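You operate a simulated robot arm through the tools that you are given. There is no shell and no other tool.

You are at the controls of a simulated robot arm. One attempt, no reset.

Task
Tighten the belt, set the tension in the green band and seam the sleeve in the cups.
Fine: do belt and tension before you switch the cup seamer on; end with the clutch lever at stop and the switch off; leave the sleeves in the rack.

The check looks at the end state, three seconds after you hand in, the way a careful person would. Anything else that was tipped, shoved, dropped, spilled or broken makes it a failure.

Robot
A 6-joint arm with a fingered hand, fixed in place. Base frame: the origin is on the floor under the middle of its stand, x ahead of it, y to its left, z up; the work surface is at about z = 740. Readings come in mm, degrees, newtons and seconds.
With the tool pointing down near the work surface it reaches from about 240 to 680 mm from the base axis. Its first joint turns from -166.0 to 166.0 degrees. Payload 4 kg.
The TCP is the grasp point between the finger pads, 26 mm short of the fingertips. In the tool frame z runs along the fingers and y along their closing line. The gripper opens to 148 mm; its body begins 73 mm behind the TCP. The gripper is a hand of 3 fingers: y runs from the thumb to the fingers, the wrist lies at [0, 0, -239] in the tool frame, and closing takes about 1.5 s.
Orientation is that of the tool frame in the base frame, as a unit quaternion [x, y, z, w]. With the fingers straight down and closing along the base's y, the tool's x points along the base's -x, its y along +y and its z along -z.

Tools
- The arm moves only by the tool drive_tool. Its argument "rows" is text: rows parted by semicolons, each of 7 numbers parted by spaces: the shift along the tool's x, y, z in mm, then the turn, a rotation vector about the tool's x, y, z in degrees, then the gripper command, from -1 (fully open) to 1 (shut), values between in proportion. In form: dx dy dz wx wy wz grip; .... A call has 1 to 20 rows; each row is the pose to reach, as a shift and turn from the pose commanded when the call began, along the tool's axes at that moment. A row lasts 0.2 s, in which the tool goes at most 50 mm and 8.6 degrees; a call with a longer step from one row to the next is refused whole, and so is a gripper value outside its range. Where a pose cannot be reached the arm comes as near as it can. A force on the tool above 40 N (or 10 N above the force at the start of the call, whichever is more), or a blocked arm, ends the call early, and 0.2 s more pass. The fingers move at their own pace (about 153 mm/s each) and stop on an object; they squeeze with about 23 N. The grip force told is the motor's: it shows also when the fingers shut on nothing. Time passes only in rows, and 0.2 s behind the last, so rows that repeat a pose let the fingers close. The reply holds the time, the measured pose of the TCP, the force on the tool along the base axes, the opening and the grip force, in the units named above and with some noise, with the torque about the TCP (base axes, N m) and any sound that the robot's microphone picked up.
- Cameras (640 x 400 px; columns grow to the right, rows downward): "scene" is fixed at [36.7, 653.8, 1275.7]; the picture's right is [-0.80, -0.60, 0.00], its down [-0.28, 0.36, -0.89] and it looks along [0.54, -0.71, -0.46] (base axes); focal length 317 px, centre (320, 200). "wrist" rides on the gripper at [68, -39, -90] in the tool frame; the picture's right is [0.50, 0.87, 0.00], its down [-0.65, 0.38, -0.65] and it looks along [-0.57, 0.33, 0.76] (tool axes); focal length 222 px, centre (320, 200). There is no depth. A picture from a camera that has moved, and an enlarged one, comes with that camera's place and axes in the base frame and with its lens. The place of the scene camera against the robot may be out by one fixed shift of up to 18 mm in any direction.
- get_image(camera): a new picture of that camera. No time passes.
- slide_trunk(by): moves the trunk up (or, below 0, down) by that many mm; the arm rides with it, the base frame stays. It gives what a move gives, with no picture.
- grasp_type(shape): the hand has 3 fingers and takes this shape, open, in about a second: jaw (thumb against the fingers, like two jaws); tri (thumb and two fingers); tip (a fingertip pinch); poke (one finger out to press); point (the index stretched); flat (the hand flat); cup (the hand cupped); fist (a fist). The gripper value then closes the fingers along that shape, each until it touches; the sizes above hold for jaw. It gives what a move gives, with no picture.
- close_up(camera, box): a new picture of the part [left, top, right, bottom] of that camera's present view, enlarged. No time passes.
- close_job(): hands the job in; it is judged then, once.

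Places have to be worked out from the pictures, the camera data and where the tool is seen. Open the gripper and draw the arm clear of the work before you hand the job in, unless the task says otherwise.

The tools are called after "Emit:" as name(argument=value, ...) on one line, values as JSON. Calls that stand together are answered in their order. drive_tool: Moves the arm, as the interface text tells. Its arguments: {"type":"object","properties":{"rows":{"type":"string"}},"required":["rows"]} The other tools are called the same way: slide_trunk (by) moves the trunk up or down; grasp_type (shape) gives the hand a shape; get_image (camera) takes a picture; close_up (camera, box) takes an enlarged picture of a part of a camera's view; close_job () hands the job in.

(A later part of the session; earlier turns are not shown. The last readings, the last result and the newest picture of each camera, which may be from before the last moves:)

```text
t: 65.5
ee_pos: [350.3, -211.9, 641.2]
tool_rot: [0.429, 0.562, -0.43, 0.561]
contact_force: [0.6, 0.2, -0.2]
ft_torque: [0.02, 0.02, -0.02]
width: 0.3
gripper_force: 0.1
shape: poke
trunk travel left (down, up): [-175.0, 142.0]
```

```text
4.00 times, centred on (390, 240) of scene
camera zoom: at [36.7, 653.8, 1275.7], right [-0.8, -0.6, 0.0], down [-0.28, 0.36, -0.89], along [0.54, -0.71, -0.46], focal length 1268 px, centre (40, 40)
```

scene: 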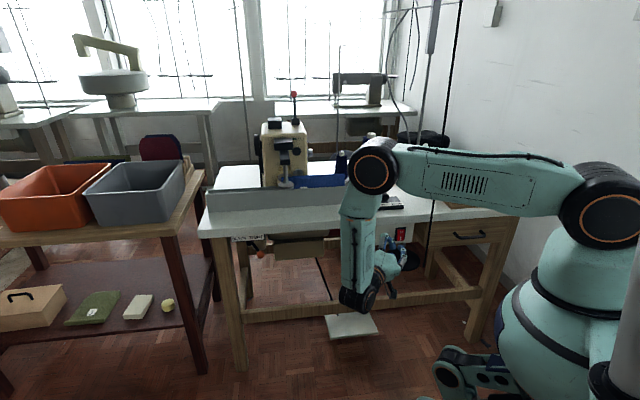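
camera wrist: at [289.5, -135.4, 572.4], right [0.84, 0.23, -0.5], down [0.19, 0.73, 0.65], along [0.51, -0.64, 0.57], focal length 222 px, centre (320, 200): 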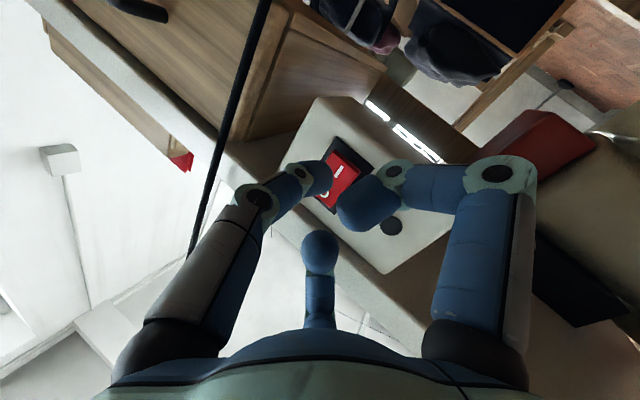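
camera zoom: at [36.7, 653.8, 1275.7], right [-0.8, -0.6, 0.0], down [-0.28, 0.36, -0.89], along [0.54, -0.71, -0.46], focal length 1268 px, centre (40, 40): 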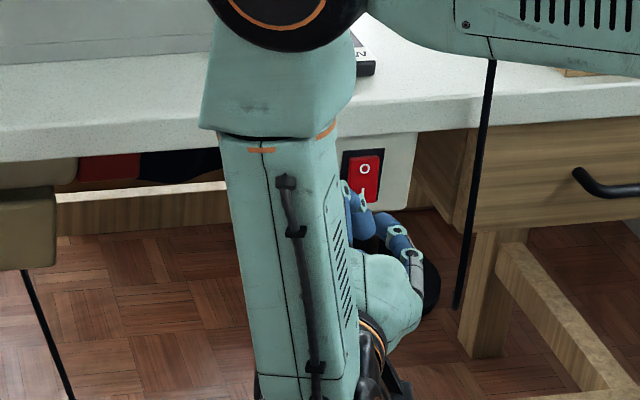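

The finger is lined up about 25 mm short. I zoom to check where the tip points on the rocker.

Emit:
close_up(camera="wrist", box=[270, 120, 410, 240])

```text
3.33 times, centred on (340, 180) of wrist
camera zoom: at [289.5, -135.4, 572.4], right [0.84, 0.23, -0.5], down [0.19, 0.73, 0.65], along [0.51, -0.64, 0.57], focal length 740 px, centre (253, 267)
```

zoom: 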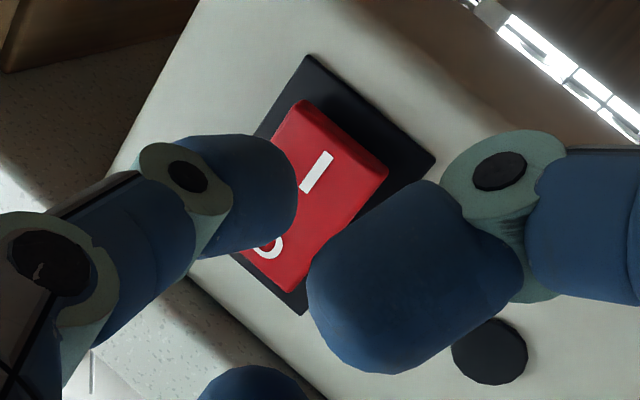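

Tip is at about (89.6, 424, 641) and the I half at (90.4, 448, 644): a straight +n push of about 24–32 mm will press it. I press slowly.

Emit:
drive_tool(rows="0 5 8.7 0 0 0 -1; 0 9 15.6 0 0 0 -1; 0 11 19 0 0 0 -1; 0 12.5 21.7 0 0 0 -1; 0 14 24.2 0 0 0 -1; 0 15 26 0 0 0 -1")

Emit:
close_up(camera="wrist", box=[270, 120, 410, 240])

```text
t: 66.9
ee_pos: [372.6, -232.9, 640.1]
tool_rot: [0.43, 0.562, -0.43, 0.561]
contact_force: [-0.7, 0.5, -0.7]
ft_torque: [0.0, -0.01, -0.02]
width: 0.2
gripper_force: 0.0
shape: poke
trunk travel left (down, up): [-175.0, 142.0]
```

```text
3.33 times, centred on (340, 180) of wrist
camera zoom: at [310.4, -155.6, 572.0], right [0.84, 0.23, -0.5], down [0.2, 0.73, 0.65], along [0.51, -0.64, 0.57], focal length 740 px, centre (253, 267)
```

zoom: 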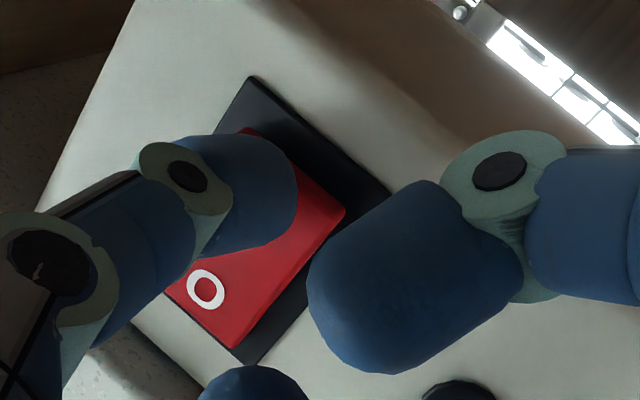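

No contact yet, so the tip sits shorter than I assumed. I keep pressing in small steps.

Emit:
drive_tool(rows="0 1.5 2.6 0 0 0 -1; 0 3 5.2 0 0 0 -1; 0 4.5 7.8 0 0 0 -1; 0 6 10.4 0 0 0 -1")

Emit:
close_up(camera="wrist", box=[270, 120, 410, 240])

Emit:
close_up(camera="scene", box=[365, 205, 435, 255])

```text
t: 67.6
ee_pos: [374.0, -235.5, 638.5]
tool_rot: [0.428, 0.563, -0.432, 0.559]
contact_force: [-14.0, 18.2, 0.9]
ft_torque: [-0.1, -0.04, -0.25]
width: 0.0
gripper_force: 0.0
shape: poke
trunk travel left (down, up): [-175.0, 142.0]
stopped in row 3: the force on the tool passed its limit at 45 N (the readings are from after the stop); the commanded pose is now the measured one
```

```text
3.33 times, centred on (340, 180) of wrist
camera zoom: at [311.9, -158.5, 570.9], right [0.83, 0.23, -0.51], down [0.2, 0.73, 0.65], along [0.52, -0.64, 0.56], focal length 740 px, centre (253, 267)
```

zoom: 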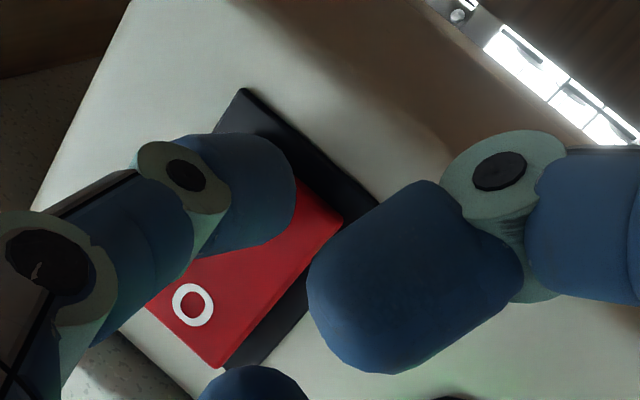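

```text
8.00 times, centred on (400, 230) of scene
camera zoom: at [36.7, 653.8, 1275.7], right [-0.8, -0.6, 0.0], down [-0.28, 0.36, -0.89], along [0.54, -0.71, -0.46], focal length 2536 px, centre (-320, -40)
```

zoom: 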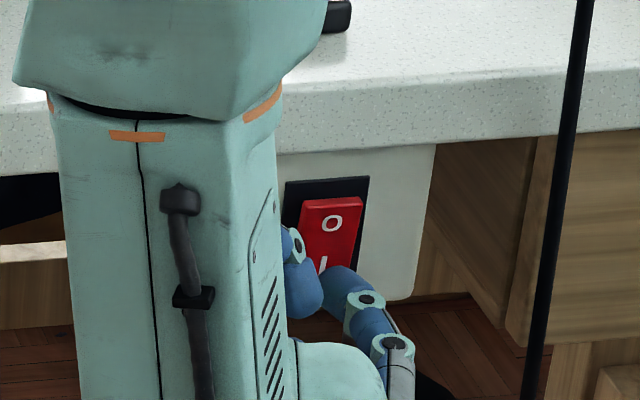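

A firm press at 45 N was reached and the rocker's O half now seems to stand out. I back off and check it.

Emit:
drive_tool(rows="0 -5 -8.7 0 0 0 -1; 0 -12 -21 0 0 0 -1; 0 -20 -35 0 0 0 -1; 0 -28 -60 0 0 0 -1; 0 -28 -60 0 0 0 -1")

Emit:
close_up(camera="wrist", box=[290, 60, 470, 200])

Emit:
close_up(camera="scene", box=[365, 205, 435, 255])

```text
t: 68.8
ee_pos: [332.7, -186.0, 640.4]
tool_rot: [0.429, 0.563, -0.431, 0.56]
contact_force: [-0.1, 0.6, 0.3]
ft_torque: [0.01, 0.0, -0.04]
width: 0.1
gripper_force: 0.0
shape: poke
trunk travel left (down, up): [-175.0, 142.0]
```

```text
2.86 times, centred on (380, 130) of wrist
camera zoom: at [270.8, -108.9, 572.4], right [0.83, 0.23, -0.5], down [0.2, 0.73, 0.65], along [0.52, -0.65, 0.56], focal length 635 px, centre (149, 400)
```

zoom: 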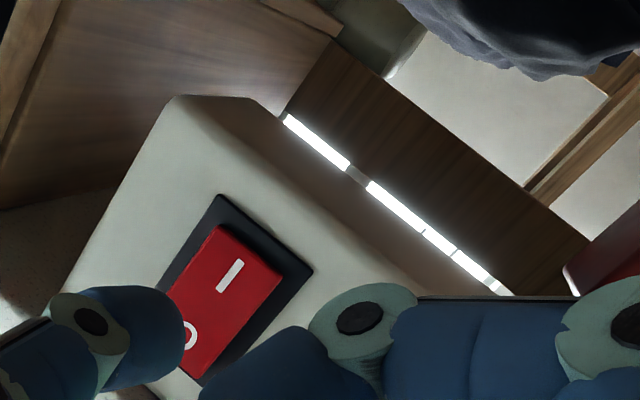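

```text
8.00 times, centred on (400, 230) of scene
camera zoom: at [36.7, 653.8, 1275.7], right [-0.8, -0.6, 0.0], down [-0.28, 0.36, -0.89], along [0.54, -0.71, -0.46], focal length 2536 px, centre (-320, -40)
```

zoom: 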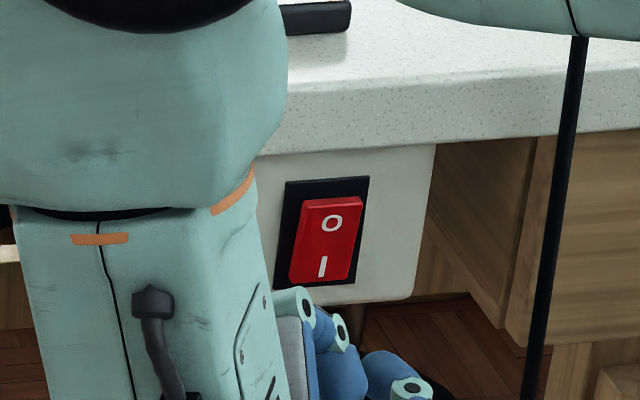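

I compare the rocker tilt more closely from both cameras.

Emit:
close_up(camera="wrist", box=[315, 105, 385, 175])

Emit:
close_up(camera="scene", box=[390, 222, 420, 247])

```text
5.71 times, centred on (350, 140) of wrist
camera zoom: at [270.8, -108.9, 572.4], right [0.83, 0.23, -0.5], down [0.2, 0.73, 0.65], along [0.52, -0.65, 0.56], focal length 1269 px, centre (149, 543)
```

zoom: 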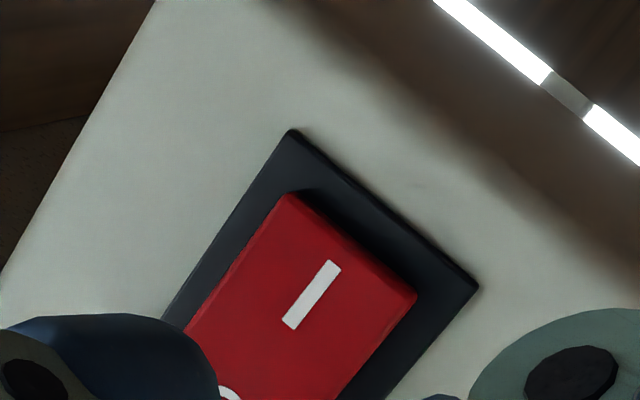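

```text
16.00 times, centred on (405, 234) of scene
camera zoom: at [36.7, 653.8, 1275.7], right [-0.8, -0.6, 0.0], down [-0.28, 0.36, -0.89], along [0.54, -0.71, -0.46], focal length 5072 px, centre (-1040, -352)
```

zoom: 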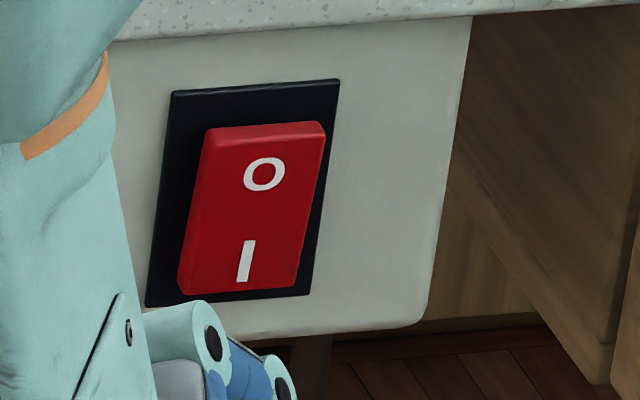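

The O half now stands out, so the switch is on. Next the clutch: I lift the hand away from under the table, pitching it to point down.

Emit:
drive_tool(rows="-29 9.8 -9.6 0 8.18 0 -1; -58 19.6 -19.1 0 16.36 0 -1; -87 29.4 -28.7 0 24.54 0 -1; -116 39.2 -38.2 0 32.7 0 -1; -145 49 -47.8 0 40.9 0 -1; -175 58.9 -57.3 0 49.1 0 -1; -204 68.7 -66.9 0 57.3 0 -1; -233 78.5 -76.4 0 65.5 0 -1; -262 88.3 -86 0 73.6 0 -1; -291 98.1 -95.5 0 81.8 0 -1; -320 107.9 -105.1 0 90 0 -1; -320 107.9 -105.1 0 90 0 -1")

Emit:
grasp_type(shape="jaw")

Emit:
get_image(camera="scene")

Emit:
get_image(camera="wrist")

```text
t: 71.4
ee_pos: [410.0, -56.2, 959.8]
tool_rot: [0.607, 0.795, 0.0, -0.003]
contact_force: [0.3, -0.1, 0.1]
ft_torque: [-0.01, 0.0, -0.02]
width: 0.0
gripper_force: 0.0
shape: poke
trunk travel left (down, up): [-175.0, 142.0]
```

```text
t: 72.3
ee_pos: [410.0, -55.5, 958.9]
tool_rot: [0.609, 0.793, -0.002, -0.002]
contact_force: [0.0, 0.2, -0.3]
ft_torque: [0.0, -0.01, -0.01]
width: 147.8
gripper_force: 0.2
shape: jaw
trunk travel left (down, up): [-175.0, 142.0]
```

```text
taken
```

scene: 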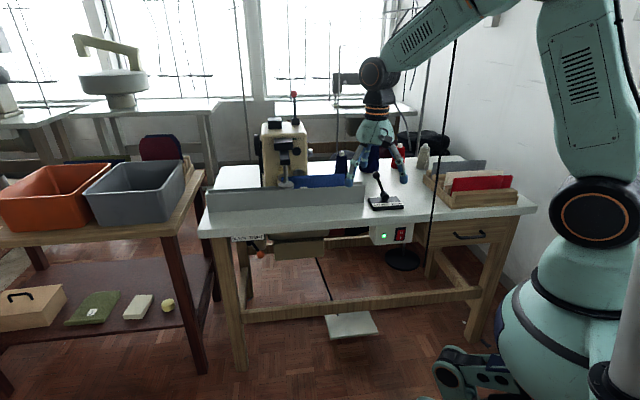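

```text
taken
camera wrist: at [356.7, -1.2, 1048.9], right [0.71, 0.71, 0.0], down [0.54, -0.53, 0.65], along [0.46, -0.46, -0.76], focal length 222 px, centre (320, 200)
```

wrist: 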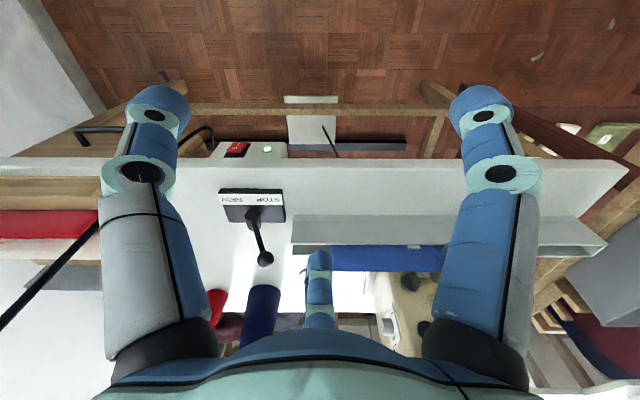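

The green lamp on the box is lit: the seamer is on. Clutch ball triangulates to (s 167.6, n 542.2, z 851) with pivot at (128, 542, 760), so SEW is about 80 mm toward −s. I move above the ball, yawing 30° so one finger sits on its STOP side.

Emit:
drive_tool(rows="-37.7 5.8 0 0 0 5 -0.6; -75.3 11.6 0 0 0 10 -0.2; -113 17.4 0 0 0 15 0; -150.6 23.2 0 0 0 20 0; -188.3 29 0 0 0 25 0; -225.9 34.8 0 0 0 30 0; -225.9 34.8 0 0 0 30 0")

Emit:
get_image(camera="wrist")

Emit:
get_image(camera="scene")

```text
t: 73.9
ee_pos: [505.7, -268.4, 958.9]
tool_rot: [0.793, 0.61, -0.002, -0.002]
contact_force: [0.4, -0.7, -0.2]
ft_torque: [0.01, 0.04, 0.0]
width: 74.4
gripper_force: 0.0
shape: jaw
trunk travel left (down, up): [-175.0, 142.0]
```

```text
taken
camera wrist: at [484.9, -191.9, 1047.9], right [0.97, 0.26, -0.01], down [0.2, -0.73, 0.65], along [0.17, -0.63, -0.76], focal length 222 px, centre (320, 200)
```

wrist: 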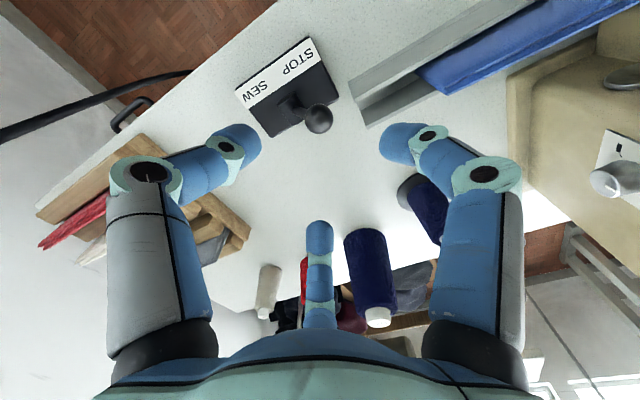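

```text
taken
```

scene: 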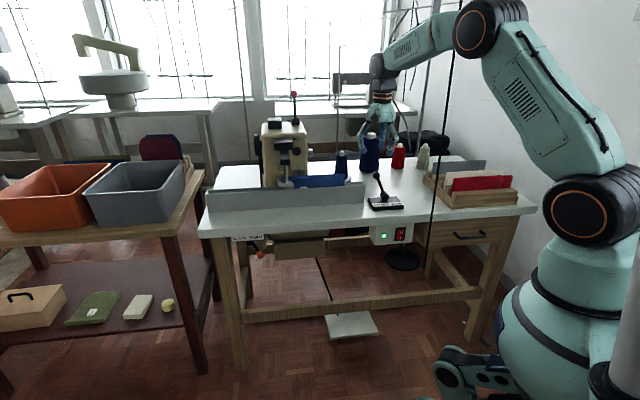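

The ball is at (168, 542.4, 851), nearly under the hand. I correct 5 mm and descend so the ball sits about 9 mm beyond the TCP.

Emit:
drive_tool(rows="2.7 -4 20 0 0 0 0; 2.7 -4 45 0 0 0 0; 2.7 -4 70 0 0 0 0; 2.7 -4 90 0 0 0 0; 2.7 -4 99 0 0 0 0; 2.7 -4 99 0 0 0 0")

Emit:
get_image(camera="wrist")

Emit:
close_up(camera="scene", box=[310, 100, 450, 230])

```text
t: 75.3
ee_pos: [499.3, -261.0, 860.1]
tool_rot: [0.793, 0.61, -0.002, -0.001]
contact_force: [0.5, -0.1, 0.1]
ft_torque: [-0.02, -0.03, 0.04]
width: 74.6
gripper_force: 0.1
shape: jaw
trunk travel left (down, up): [-175.0, 142.0]
```

```text
taken
camera wrist: at [480.4, -186.1, 948.3], right [0.97, 0.26, -0.01], down [0.2, -0.73, 0.65], along [0.17, -0.63, -0.76], focal length 222 px, centre (320, 200)
```

wrist: 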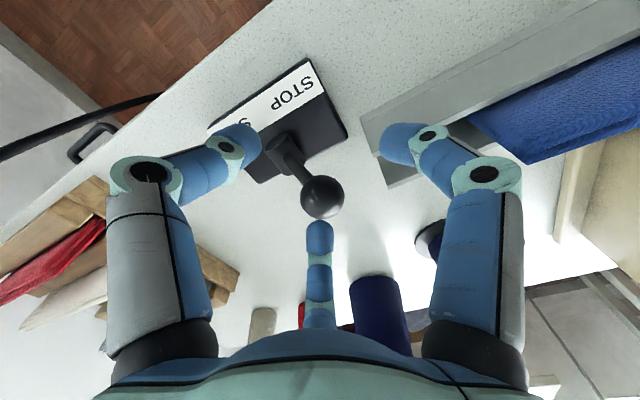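

```text
3.08 times, centred on (380, 165) of scene
camera zoom: at [36.7, 653.8, 1275.7], right [-0.8, -0.6, 0.0], down [-0.28, 0.36, -0.89], along [0.54, -0.71, -0.46], focal length 975 px, centre (135, 308)
```

zoom: 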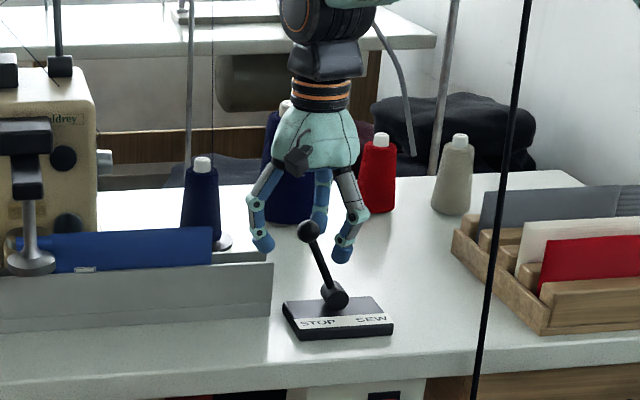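

The hand is about 5 mm short in n. I correct that and close on the ball.

Emit:
drive_tool(rows="-2.4 3.9 0 0 0 0 0; -2.4 3.9 0 0 0 0 0.3; -2.4 3.9 0 0 0 0 0.6; -2.4 3.9 0 0 0 0 1; -2.4 3.9 0 0 0 0 1; -2.4 3.9 0 0 0 0 1")

Emit:
get_image(camera="wrist")

```text
t: 76.7
ee_pos: [503.0, -264.8, 857.8]
tool_rot: [0.793, 0.609, -0.003, -0.004]
contact_force: [-5.6, -2.7, -15.0]
ft_torque: [-0.03, -0.05, 0.07]
width: 11.8
gripper_force: 23.4
shape: jaw
trunk travel left (down, up): [-175.0, 142.0]
```

```text
taken
camera wrist: at [483.8, -190.4, 947.2], right [0.97, 0.26, -0.01], down [0.2, -0.73, 0.65], along [0.16, -0.63, -0.76], focal length 222 px, centre (320, 200)
```

wrist: 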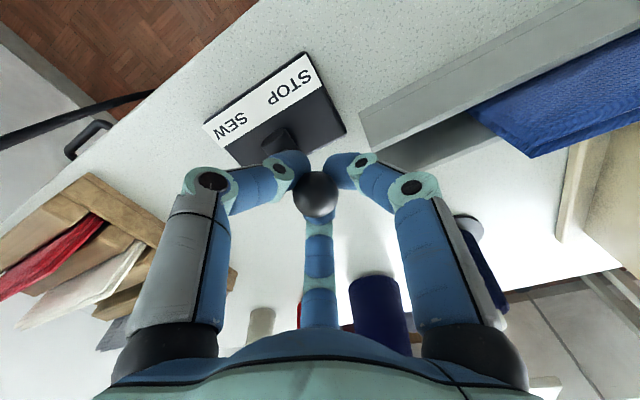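

The ball is held. Before dragging, I check the arm's clearance to the hanging cord, which I now place near s≈2, n≈436.

Emit:
get_image(camera="scene")

Emit:
close_up(camera="scene", box=[350, 0, 530, 140])

```text
taken
```

scene: 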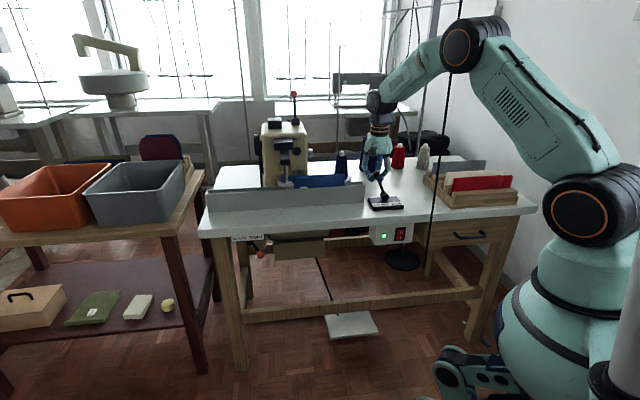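

```text
2.86 times, centred on (440, 70) of scene
camera zoom: at [36.7, 653.8, 1275.7], right [-0.8, -0.6, 0.0], down [-0.28, 0.36, -0.89], along [0.54, -0.71, -0.46], focal length 906 px, centre (-23, 571)
```

zoom: 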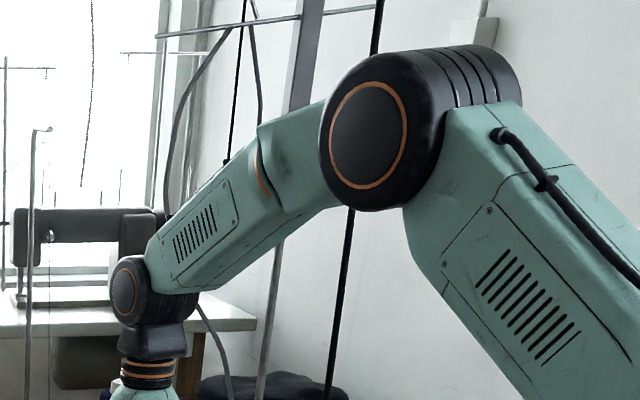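

The cord stays behind the arm and this region was already passed without contact. I drag the clutch ball along its arc to SEW.

Emit:
drive_tool(rows="-8.7 -5 -3.6 0 0 0 1; -17.3 -10 -6.4 0 0 0 1; -26 -15.1 -8 0 0 0 1; -34.6 -20.1 -8.4 0 0 0 1; -43.3 -25.1 -8 0 0 0 1; -51.9 -30.1 -6.4 0 0 0 1; -60.6 -35.1 -3.6 0 0 0 1; -67.5 -39.1 -0.5 0 0 0 1")

Emit:
get_image(camera="wrist")

Emit:
close_up(camera="scene", box=[240, 85, 440, 225])

```text
t: 78.0
ee_pos: [464.7, -300.9, 862.0]
tool_rot: [0.792, 0.61, -0.003, -0.006]
contact_force: [5.5, 2.0, -25.1]
ft_torque: [0.13, -0.25, 0.0]
width: 10.5
gripper_force: 23.0
shape: jaw
trunk travel left (down, up): [-175.0, 142.0]
stopped in row 6: the force on the tool passed its limit at 41 N (the readings are from after the stop); the commanded pose is now the measured one
```

```text
taken
camera wrist: at [446.2, -226.4, 952.7], right [0.97, 0.26, -0.01], down [0.21, -0.73, 0.65], along [0.16, -0.63, -0.76], focal length 222 px, centre (320, 200)
```

wrist: 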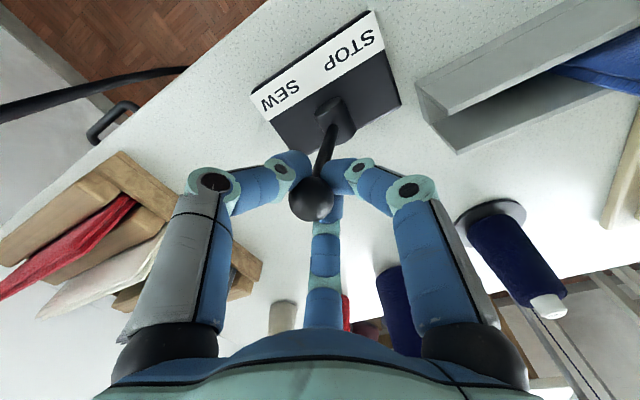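

```text
2.86 times, centred on (340, 155) of scene
camera zoom: at [36.7, 653.8, 1275.7], right [-0.8, -0.6, 0.0], down [-0.28, 0.36, -0.89], along [0.54, -0.71, -0.46], focal length 906 px, centre (263, 329)
```

zoom: 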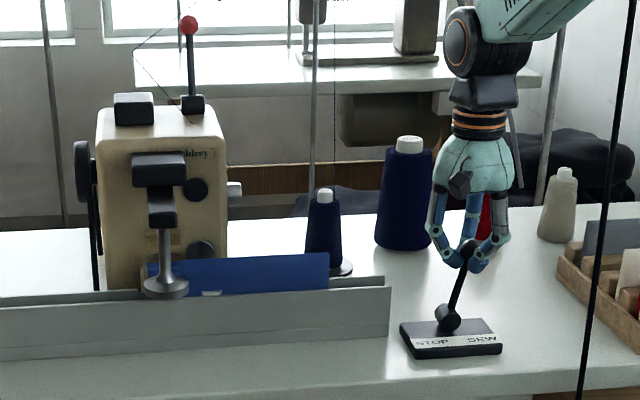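

The lever is past upright; the stop came from lifting slightly too high on the ball. I lower 4 mm and continue toward SEW.

Emit:
drive_tool(rows="0 0 4 0 0 0 1; -6.9 -4 6 0 0 0 1; -13.8 -8 8.5 0 0 0 1; -20.8 -12 11 0 0 0 1; -26 -15.1 13 0 0 0 1")

Emit:
get_image(camera="wrist")

Emit:
close_up(camera="scene", box=[240, 85, 440, 225])

```text
t: 79.2
ee_pos: [451.4, -314.1, 855.8]
tool_rot: [0.792, 0.61, 0.004, -0.002]
contact_force: [19.3, 22.4, -0.8]
ft_torque: [0.75, -0.83, -0.16]
width: 11.2
gripper_force: 23.2
shape: jaw
trunk travel left (down, up): [-175.0, 142.0]
stopped in row 5: the force on the tool passed its limit at 42 N (the readings are from after the stop); the commanded pose is now the measured one
```

```text
taken
camera wrist: at [430.8, -239.9, 946.0], right [0.96, 0.26, 0.0], down [0.2, -0.73, 0.65], along [0.17, -0.63, -0.76], focal length 222 px, centre (320, 200)
```

wrist: 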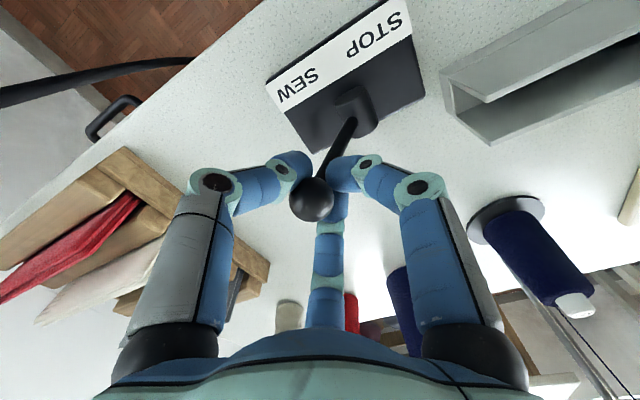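

```text
2.86 times, centred on (340, 155) of scene
camera zoom: at [36.7, 653.8, 1275.7], right [-0.8, -0.6, 0.0], down [-0.28, 0.36, -0.89], along [0.54, -0.71, -0.46], focal length 906 px, centre (263, 329)
```

zoom: 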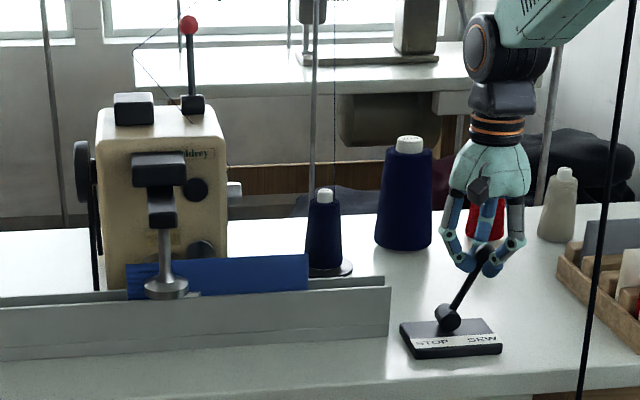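

The sleeve has started travelling through the cups and the lever is at its SEW stop. I hold it there for a second and watch.

Emit:
drive_tool(rows="1.5 0.9 0 0 0 0 1; 1.5 0.9 0 0 0 0 1; 1.5 0.9 0 0 0 0 1; 1.5 0.9 0 0 0 0 1")

Emit:
close_up(camera="scene", box=[190, 85, 430, 245])

```text
t: 80.2
ee_pos: [450.8, -315.6, 855.4]
tool_rot: [0.792, 0.61, 0.001, -0.002]
contact_force: [19.5, 24.7, 4.8]
ft_torque: [0.88, -0.85, -0.16]
width: 11.4
gripper_force: 22.9
shape: jaw
trunk travel left (down, up): [-175.0, 142.0]
```

```text
2.50 times, centred on (310, 165) of scene
camera zoom: at [36.7, 653.8, 1275.7], right [-0.8, -0.6, 0.0], down [-0.28, 0.36, -0.89], along [0.54, -0.71, -0.46], focal length 792 px, centre (345, 288)
```

zoom: 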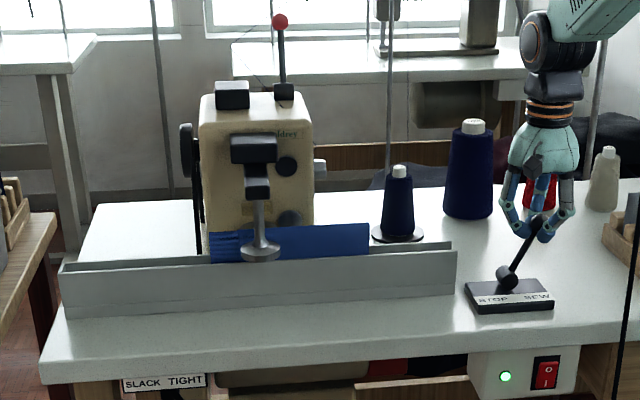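

The sleeve is feeding left at about 7 px/s; its trailing end has roughly 35 px to go to clear the cups. I hold another 2.4 s.

Emit:
drive_tool(rows="0 0 0 0 0 0 1; 0 0 0 0 0 0 1; 0 0 0 0 0 0 1; 0 0 0 0 0 0 1; 0 0 0 0 0 0 1; 0 0 0 0 0 0 1; 0 0 0 0 0 0 1; 0 0 0 0 0 0 1; 0 0 0 0 0 0 1; 0 0 0 0 0 0 1; 0 0 0 0 0 0 1")

Emit:
close_up(camera="scene", box=[190, 85, 430, 245])

```text
t: 82.6
ee_pos: [450.1, -313.6, 856.2]
tool_rot: [0.793, 0.61, 0.002, -0.002]
contact_force: [21.0, 24.2, 6.2]
ft_torque: [0.84, -0.87, -0.13]
width: 11.4
gripper_force: 23.6
shape: jaw
trunk travel left (down, up): [-175.0, 142.0]
```

```text
2.50 times, centred on (310, 165) of scene
camera zoom: at [36.7, 653.8, 1275.7], right [-0.8, -0.6, 0.0], down [-0.28, 0.36, -0.89], along [0.54, -0.71, -0.46], focal length 792 px, centre (345, 288)
```

zoom: 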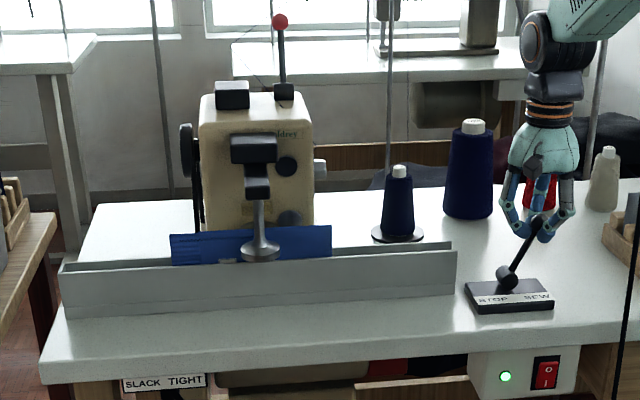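

Trailing end is at 332 and the cups at 261 in this view, moving about 17 px/s. I hold about 3.6 s more and check.

Emit:
drive_tool(rows="0 0 0 0 0 0 1; 0 0 0 0 0 0 1; 0 0 0 0 0 0 1; 0 0 0 0 0 0 1; 0 0 0 0 0 0 1; 0 0 0 0 0 0 1; 0 0 0 0 0 0 1; 0 0 0 0 0 0 1; 0 0 0 0 0 0 1; 0 0 0 0 0 0 1; 0 0 0 0 0 0 1; 0 0 0 0 0 0 1; 0 0 0 0 0 0 1; 0 0 0 0 0 0 1; 0 0 0 0 0 0 1; 0 0 0 0 0 0 1; 0 0 0 0 0 0 1")

Emit:
close_up(camera="scene", box=[190, 85, 430, 245])

```text
t: 86.2
ee_pos: [451.0, -314.7, 855.1]
tool_rot: [0.793, 0.61, 0.0, -0.002]
contact_force: [21.2, 24.3, 6.4]
ft_torque: [0.88, -0.92, -0.12]
width: 11.5
gripper_force: 22.7
shape: jaw
trunk travel left (down, up): [-175.0, 142.0]
```

```text
2.50 times, centred on (310, 165) of scene
camera zoom: at [36.7, 653.8, 1275.7], right [-0.8, -0.6, 0.0], down [-0.28, 0.36, -0.89], along [0.54, -0.71, -0.46], focal length 792 px, centre (345, 288)
```

zoom: 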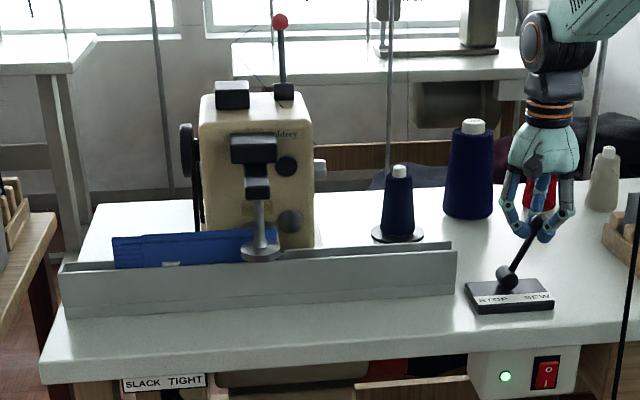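

Trailing end is almost at the cups. I hold about 1.2 s more.

Emit:
drive_tool(rows="0 0 0 0 0 0 1; 0 0 0 0 0 0 1; 0 0 0 0 0 0 1; 0 0 0 0 0 0 1; 0 0 0 0 0 0 1")

Emit:
close_up(camera="scene", box=[190, 85, 430, 245])

Emit:
close_up(camera="scene", box=[225, 155, 315, 215])

```text
t: 87.4
ee_pos: [451.9, -315.6, 854.9]
tool_rot: [0.793, 0.61, 0.001, -0.001]
contact_force: [20.1, 24.5, 7.0]
ft_torque: [0.84, -0.88, -0.13]
width: 11.4
gripper_force: 23.2
shape: jaw
trunk travel left (down, up): [-175.0, 142.0]
```

```text
2.50 times, centred on (310, 165) of scene
camera zoom: at [36.7, 653.8, 1275.7], right [-0.8, -0.6, 0.0], down [-0.28, 0.36, -0.89], along [0.54, -0.71, -0.46], focal length 792 px, centre (345, 288)
```

zoom: 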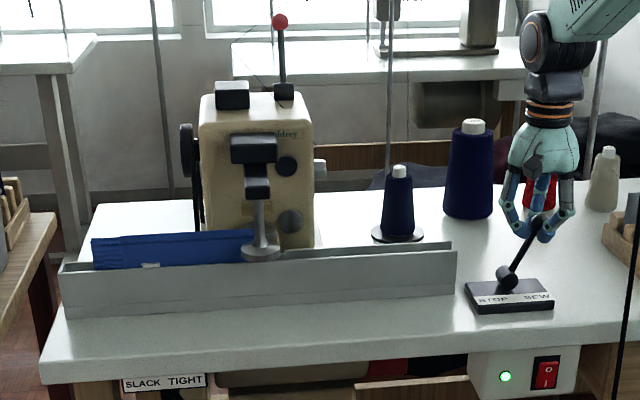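

```text
6.67 times, centred on (270, 185) of scene
camera zoom: at [36.7, 653.8, 1275.7], right [-0.8, -0.6, 0.0], down [-0.28, 0.36, -0.89], along [0.54, -0.71, -0.46], focal length 2113 px, centre (653, 300)
```

zoom: 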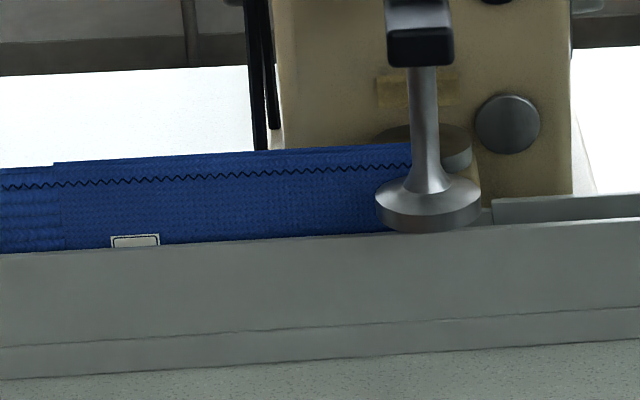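

A zigzag seam is visible along the sleeve up to the cups. I hold 0.8 s more so the trailing end clears.

Emit:
drive_tool(rows="0 0 0 0 0 0 1; 0 0 0 0 0 0 1; 0 0 0 0 0 0 1")

Emit:
close_up(camera="scene", box=[205, 155, 315, 225])

```text
t: 88.2
ee_pos: [451.3, -315.2, 855.6]
tool_rot: [0.793, 0.61, 0.001, -0.002]
contact_force: [20.5, 23.9, 6.0]
ft_torque: [0.82, -0.87, -0.17]
width: 11.3
gripper_force: 23.1
shape: jaw
trunk travel left (down, up): [-175.0, 142.0]
```

```text
5.71 times, centred on (260, 190) of scene
camera zoom: at [36.7, 653.8, 1275.7], right [-0.8, -0.6, 0.0], down [-0.28, 0.36, -0.89], along [0.54, -0.71, -0.46], focal length 1811 px, centre (663, 257)
```

zoom: 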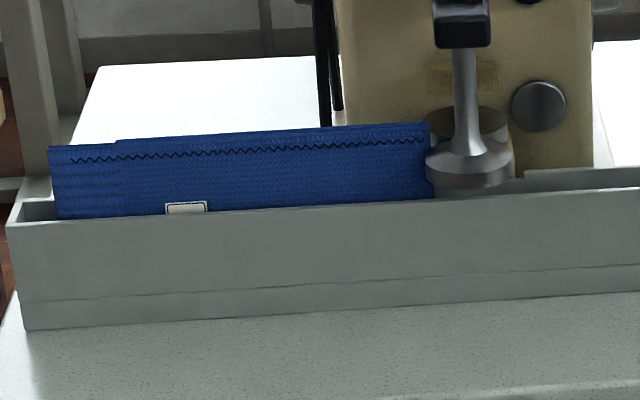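

The sleeve is fully through with a complete seam. I drag the clutch back along its arc to STOP.

Emit:
drive_tool(rows="8.7 5 -2.5 0 0 0 1; 17.3 10 -4.5 0 0 0 1; 26 15.1 -5.5 0 0 0 1; 34.6 20.1 -5.8 0 0 0 1; 43.3 25.1 -5 0 0 0 1; 51.9 30.1 -3.5 0 0 0 1; 60.6 35.1 -1.5 0 0 0 1; 67.5 39.2 1 0 0 0 1; 72.7 42.2 3 0 0 0 1")

Emit:
get_image(camera="wrist")

Emit:
close_up(camera="scene", box=[190, 85, 430, 245])

```text
t: 90.2
ee_pos: [507.2, -259.7, 848.9]
tool_rot: [0.792, 0.61, -0.001, -0.005]
contact_force: [-17.9, -11.1, -33.7]
ft_torque: [-0.08, -0.02, 0.05]
width: 9.4
gripper_force: 23.3
shape: jaw
trunk travel left (down, up): [-175.0, 142.0]
```

```text
taken
camera wrist: at [488.3, -184.6, 940.6], right [0.97, 0.26, 0.0], down [0.2, -0.74, 0.65], along [0.17, -0.63, -0.76], focal length 222 px, centre (320, 200)
```

wrist: 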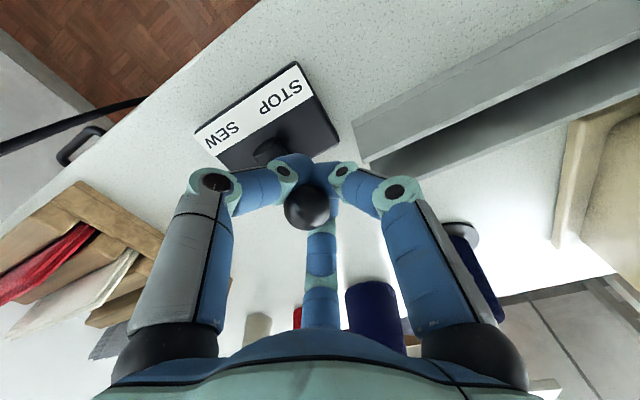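

```text
2.50 times, centred on (310, 165) of scene
camera zoom: at [36.7, 653.8, 1275.7], right [-0.8, -0.6, 0.0], down [-0.28, 0.36, -0.89], along [0.54, -0.71, -0.46], focal length 792 px, centre (345, 288)
```

zoom: 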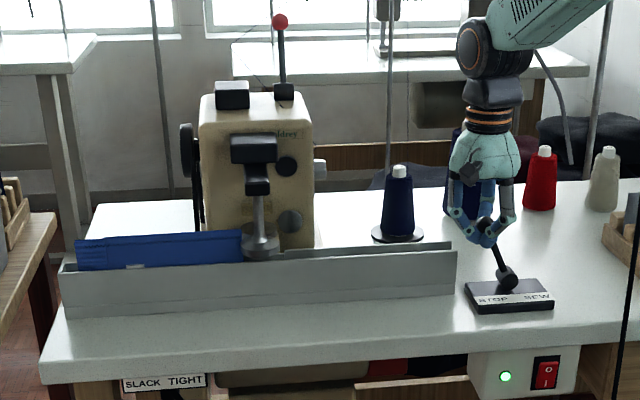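

The lever is back against its STOP side (force shows the end stop). I relax a few millimetres and open the fingers.

Emit:
drive_tool(rows="-2.5 -1.5 2 0 0 0 1; -4 -2.3 3 0 0 0 1; -4 -2.3 3 0 0 0 0.6; -4 -2.3 3 0 0 0 0.2; -4 -2.3 3 0 0 0 -0.1; -4 -2.3 3 0 0 0 -0.1")

Emit:
get_image(camera="wrist")

Emit:
close_up(camera="scene", box=[330, 130, 430, 240])

```text
t: 91.6
ee_pos: [505.1, -260.5, 849.3]
tool_rot: [0.792, 0.611, 0.001, -0.002]
contact_force: [1.0, -0.5, -0.9]
ft_torque: [0.0, 0.02, -0.01]
width: 80.8
gripper_force: 0.0
shape: jaw
trunk travel left (down, up): [-175.0, 142.0]
```

```text
taken
camera wrist: at [485.6, -186.3, 939.7], right [0.96, 0.26, 0.0], down [0.2, -0.73, 0.65], along [0.17, -0.63, -0.76], focal length 222 px, centre (320, 200)
```

wrist: 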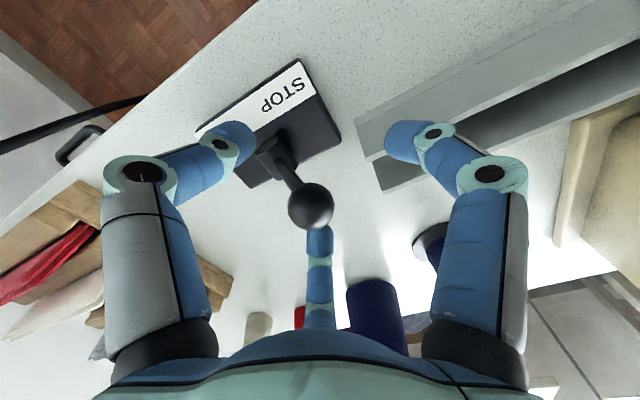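

```text
3.64 times, centred on (380, 185) of scene
camera zoom: at [36.7, 653.8, 1275.7], right [-0.8, -0.6, 0.0], down [-0.28, 0.36, -0.89], along [0.54, -0.71, -0.46], focal length 1153 px, centre (102, 254)
```

zoom: 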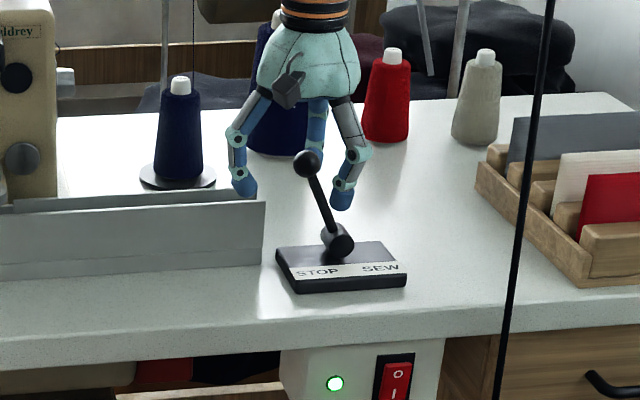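

The ball is back at its original STOP spot (s 167.5) and free. I raise the hand straight up off the lever and move back in front of the table.

Emit:
drive_tool(rows="0 0 -30 0 0 0 -0.1; 0 0 -70 0 0 0 -0.1; 0 0 -110 0 0 0 -0.1; 28.9 -24.2 -110 0 0 -5 -0.1; 57.7 -48.4 -110 0 0 -10 -0.1; 86.6 -72.6 -110 0 0 -15 -0.1; 115.5 -96.7 -110 0 0 -20 -0.1; 144.3 -120.9 -110 0 0 -25 -0.1; 173.2 -145.1 -110 0 0 -30 -0.1; 173.2 -145.1 -110 0 0 -30 -0.1")

Emit:
grasp_type(shape="poke")

Emit:
get_image(camera="scene")

```text
t: 93.8
ee_pos: [408.0, -54.1, 961.5]
tool_rot: [0.607, 0.795, 0.002, -0.002]
contact_force: [0.2, -0.2, 0.3]
ft_torque: [-0.02, -0.01, -0.01]
width: 81.0
gripper_force: 0.0
shape: jaw
trunk travel left (down, up): [-175.0, 142.0]
```

```text
t: 94.7
ee_pos: [409.7, -55.5, 962.2]
tool_rot: [0.607, 0.794, 0.001, -0.002]
contact_force: [0.4, 0.2, -0.3]
ft_torque: [-0.03, 0.0, 0.01]
width: 0.1
gripper_force: 0.1
shape: poke
trunk travel left (down, up): [-175.0, 142.0]
```

```text
taken
```

scene: 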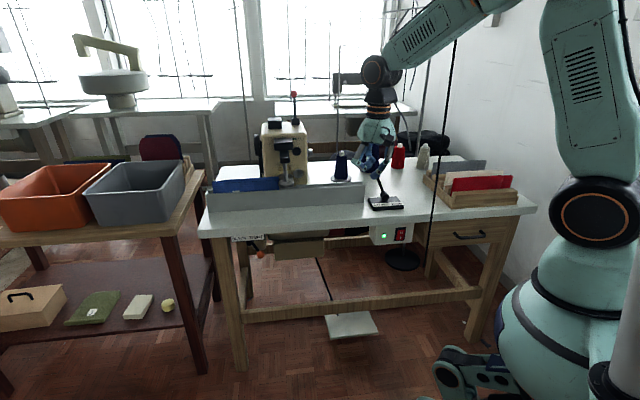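

Clutch is at STOP and the seamed sleeve sits in the trough. I reverse the earlier move to bring the poking finger in front of the switch, this time at the O half's height.

Emit:
drive_tool(rows="-9 -10.2 26.7 0 -8.18 0 -1; -17.9 -20.5 53.5 0 -16.36 0 -1; -26.9 -30.7 80.2 0 -24.54 0 -1; -35.8 -41 106.9 0 -32.7 0 -1; -44.8 -51.2 133.6 0 -40.9 0 -1; -53.7 -61.5 160.4 0 -49.1 0 -1; -62.7 -71.7 187.1 0 -57.3 0 -1; -71.6 -82 213.8 0 -65.5 0 -1; -80.6 -92.2 240.5 0 -73.6 0 -1; -89.5 -102.5 267.3 0 -81.8 0 -1; -98.5 -112.7 294 0 -90 0 -1; -98.5 -112.7 294 0 -90 0 -1")

Emit:
get_image(camera="wrist")

```text
t: 97.3
ee_pos: [326.1, -182.3, 665.8]
tool_rot: [0.431, 0.562, -0.429, 0.561]
contact_force: [0.4, -0.3, -0.6]
ft_torque: [0.0, 0.0, -0.02]
width: 0.1
gripper_force: 0.0
shape: poke
trunk travel left (down, up): [-175.0, 142.0]
```

```text
taken
camera wrist: at [264.2, -105.6, 598.6], right [0.84, 0.23, -0.5], down [0.19, 0.73, 0.66], along [0.51, -0.65, 0.56], focal length 222 px, centre (320, 200)
```

wrist: 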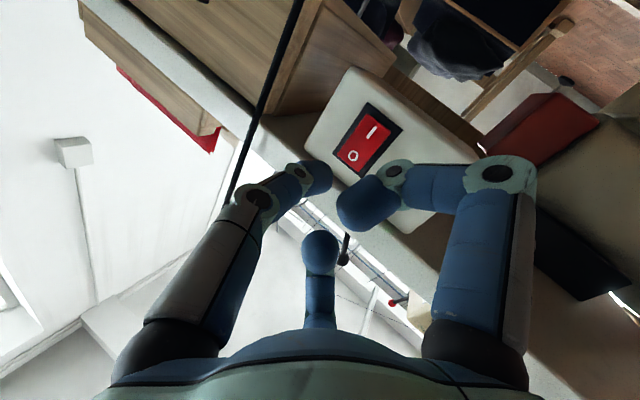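

O is at about (90.6, 449, 669). I yaw 8° further toward the face and move to about 25 mm short of it at z≈671.

Emit:
drive_tool(rows="-2.6 6 12 -4 0 0 -1; -5.2 11.5 25 -8 0 0 -1; -5.2 17 37 -8 0 0 -1; -5.2 17 37 -8 0 0 -1")

Emit:
get_image(camera="wrist")

Emit:
close_up(camera="wrist", box=[270, 120, 410, 240])

Emit:
close_up(camera="scene", box=[350, 190, 440, 270])

```text
t: 98.3
ee_pos: [354.2, -212.9, 671.5]
tool_rot: [0.391, 0.592, -0.388, 0.589]
contact_force: [-0.6, -0.1, -0.1]
ft_torque: [-0.01, 0.0, 0.01]
width: 0.1
gripper_force: 0.2
shape: poke
trunk travel left (down, up): [-175.0, 142.0]
```

```text
taken
camera wrist: at [282.1, -144.6, 604.3], right [0.8, 0.34, -0.5], down [0.09, 0.75, 0.66], along [0.6, -0.57, 0.56], focal length 222 px, centre (320, 200)
```

wrist: 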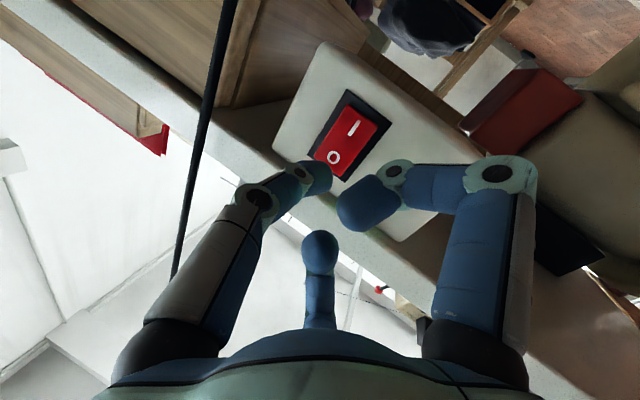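

```text
3.33 times, centred on (340, 180) of wrist
camera zoom: at [282.1, -144.6, 604.3], right [0.8, 0.34, -0.5], down [0.09, 0.75, 0.66], along [0.6, -0.57, 0.56], focal length 740 px, centre (253, 267)
```

zoom: 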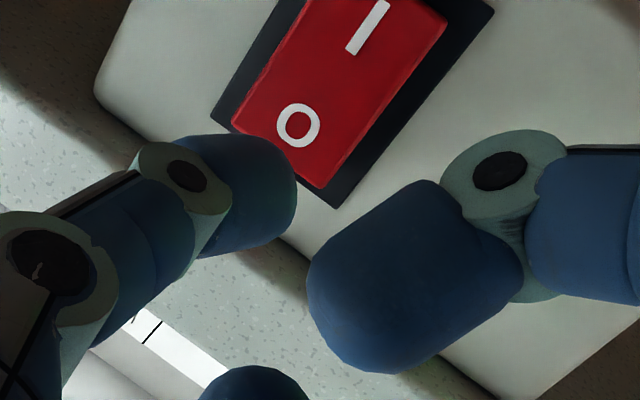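

```text
5.00 times, centred on (395, 230) of scene
camera zoom: at [36.7, 653.8, 1275.7], right [-0.8, -0.6, 0.0], down [-0.28, 0.36, -0.89], along [0.54, -0.71, -0.46], focal length 1585 px, centre (-55, 50)
```

zoom: 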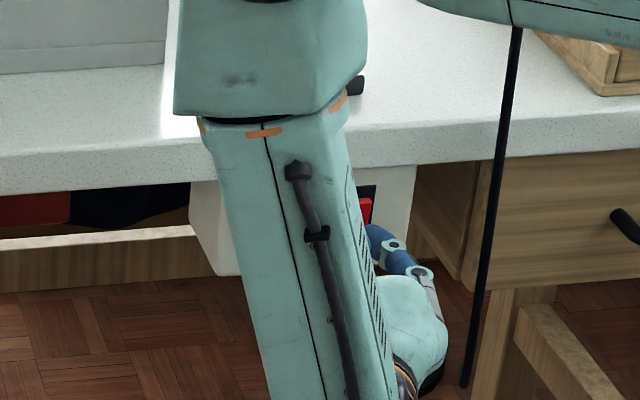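

The O half stands out and the tip is aimed at its centre. I press in +n slowly until it yields.

Emit:
drive_tool(rows="0 3 7.4 0 0 0 -1; 0 5.6 13.9 0 0 0 -1; 0 7.1 17.7 0 0 0 -1; 0 8.2 20.4 0 0 0 -1; 0 9.3 23.2 0 0 0 -1; 0 10.4 26 0 0 0 -1; 0 11.2 27.9 0 0 0 -1; 0 11.9 29.7 0 0 0 -1; 0 12.6 31.6 0 0 0 -1")

Emit:
close_up(camera="wrist", box=[270, 100, 430, 240])

```text
t: 100.3
ee_pos: [371.4, -232.4, 670.9]
tool_rot: [0.39, 0.592, -0.391, 0.587]
contact_force: [-16.0, 18.7, 8.0]
ft_torque: [-0.08, -0.05, -0.16]
width: 0.0
gripper_force: 0.1
shape: poke
trunk travel left (down, up): [-175.0, 142.0]
stopped in row 9: the force on the tool passed its limit at 43 N (the readings are from after the stop); the commanded pose is now the measured one
```

```text
2.86 times, centred on (350, 170) of wrist
camera zoom: at [300.6, -165.7, 604.2], right [0.79, 0.34, -0.5], down [0.1, 0.75, 0.66], along [0.6, -0.57, 0.56], focal length 635 px, centre (234, 286)
```

zoom: 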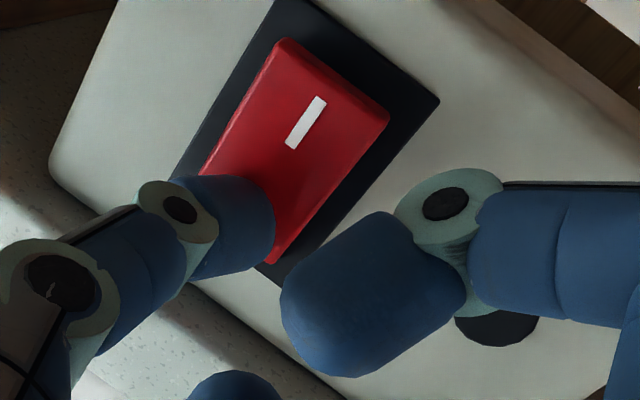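

The I half stands out again and the lamp looks dark. I back off and confirm.

Emit:
drive_tool(rows="0 -4 -9 0 0 0 -1; 0 -9 -22 0 0 0 -1; 0 -15 -45 0 0 0 -1; 0 -20 -70 0 0 0 -1; 0 -20 -70 0 0 0 -1")

Emit:
get_image(camera="wrist")

Emit:
get_image(camera="scene")

```text
t: 101.5
ee_pos: [328.9, -177.5, 670.4]
tool_rot: [0.39, 0.593, -0.389, 0.587]
contact_force: [0.4, 0.5, 0.1]
ft_torque: [0.0, 0.01, 0.0]
width: 0.0
gripper_force: 0.0
shape: poke
trunk travel left (down, up): [-175.0, 142.0]
```

```text
taken
camera wrist: at [257.5, -109.1, 603.2], right [0.79, 0.34, -0.5], down [0.1, 0.75, 0.66], along [0.6, -0.57, 0.56], focal length 222 px, centre (320, 200)
```

wrist: 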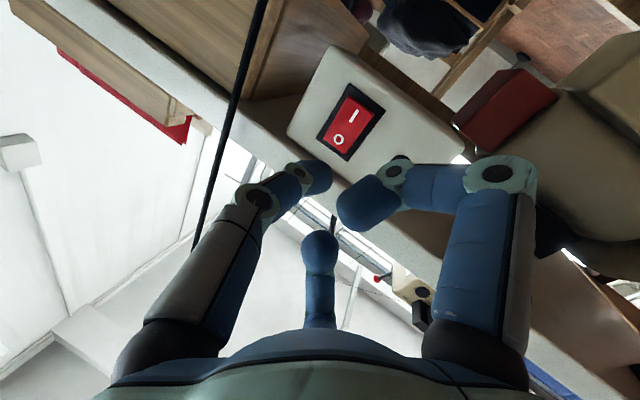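

```text
taken
```

scene: 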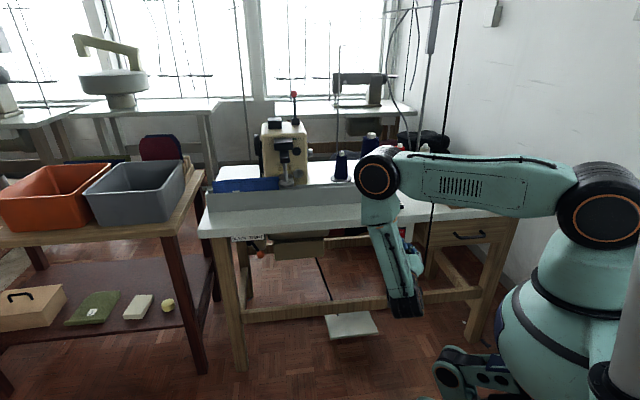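

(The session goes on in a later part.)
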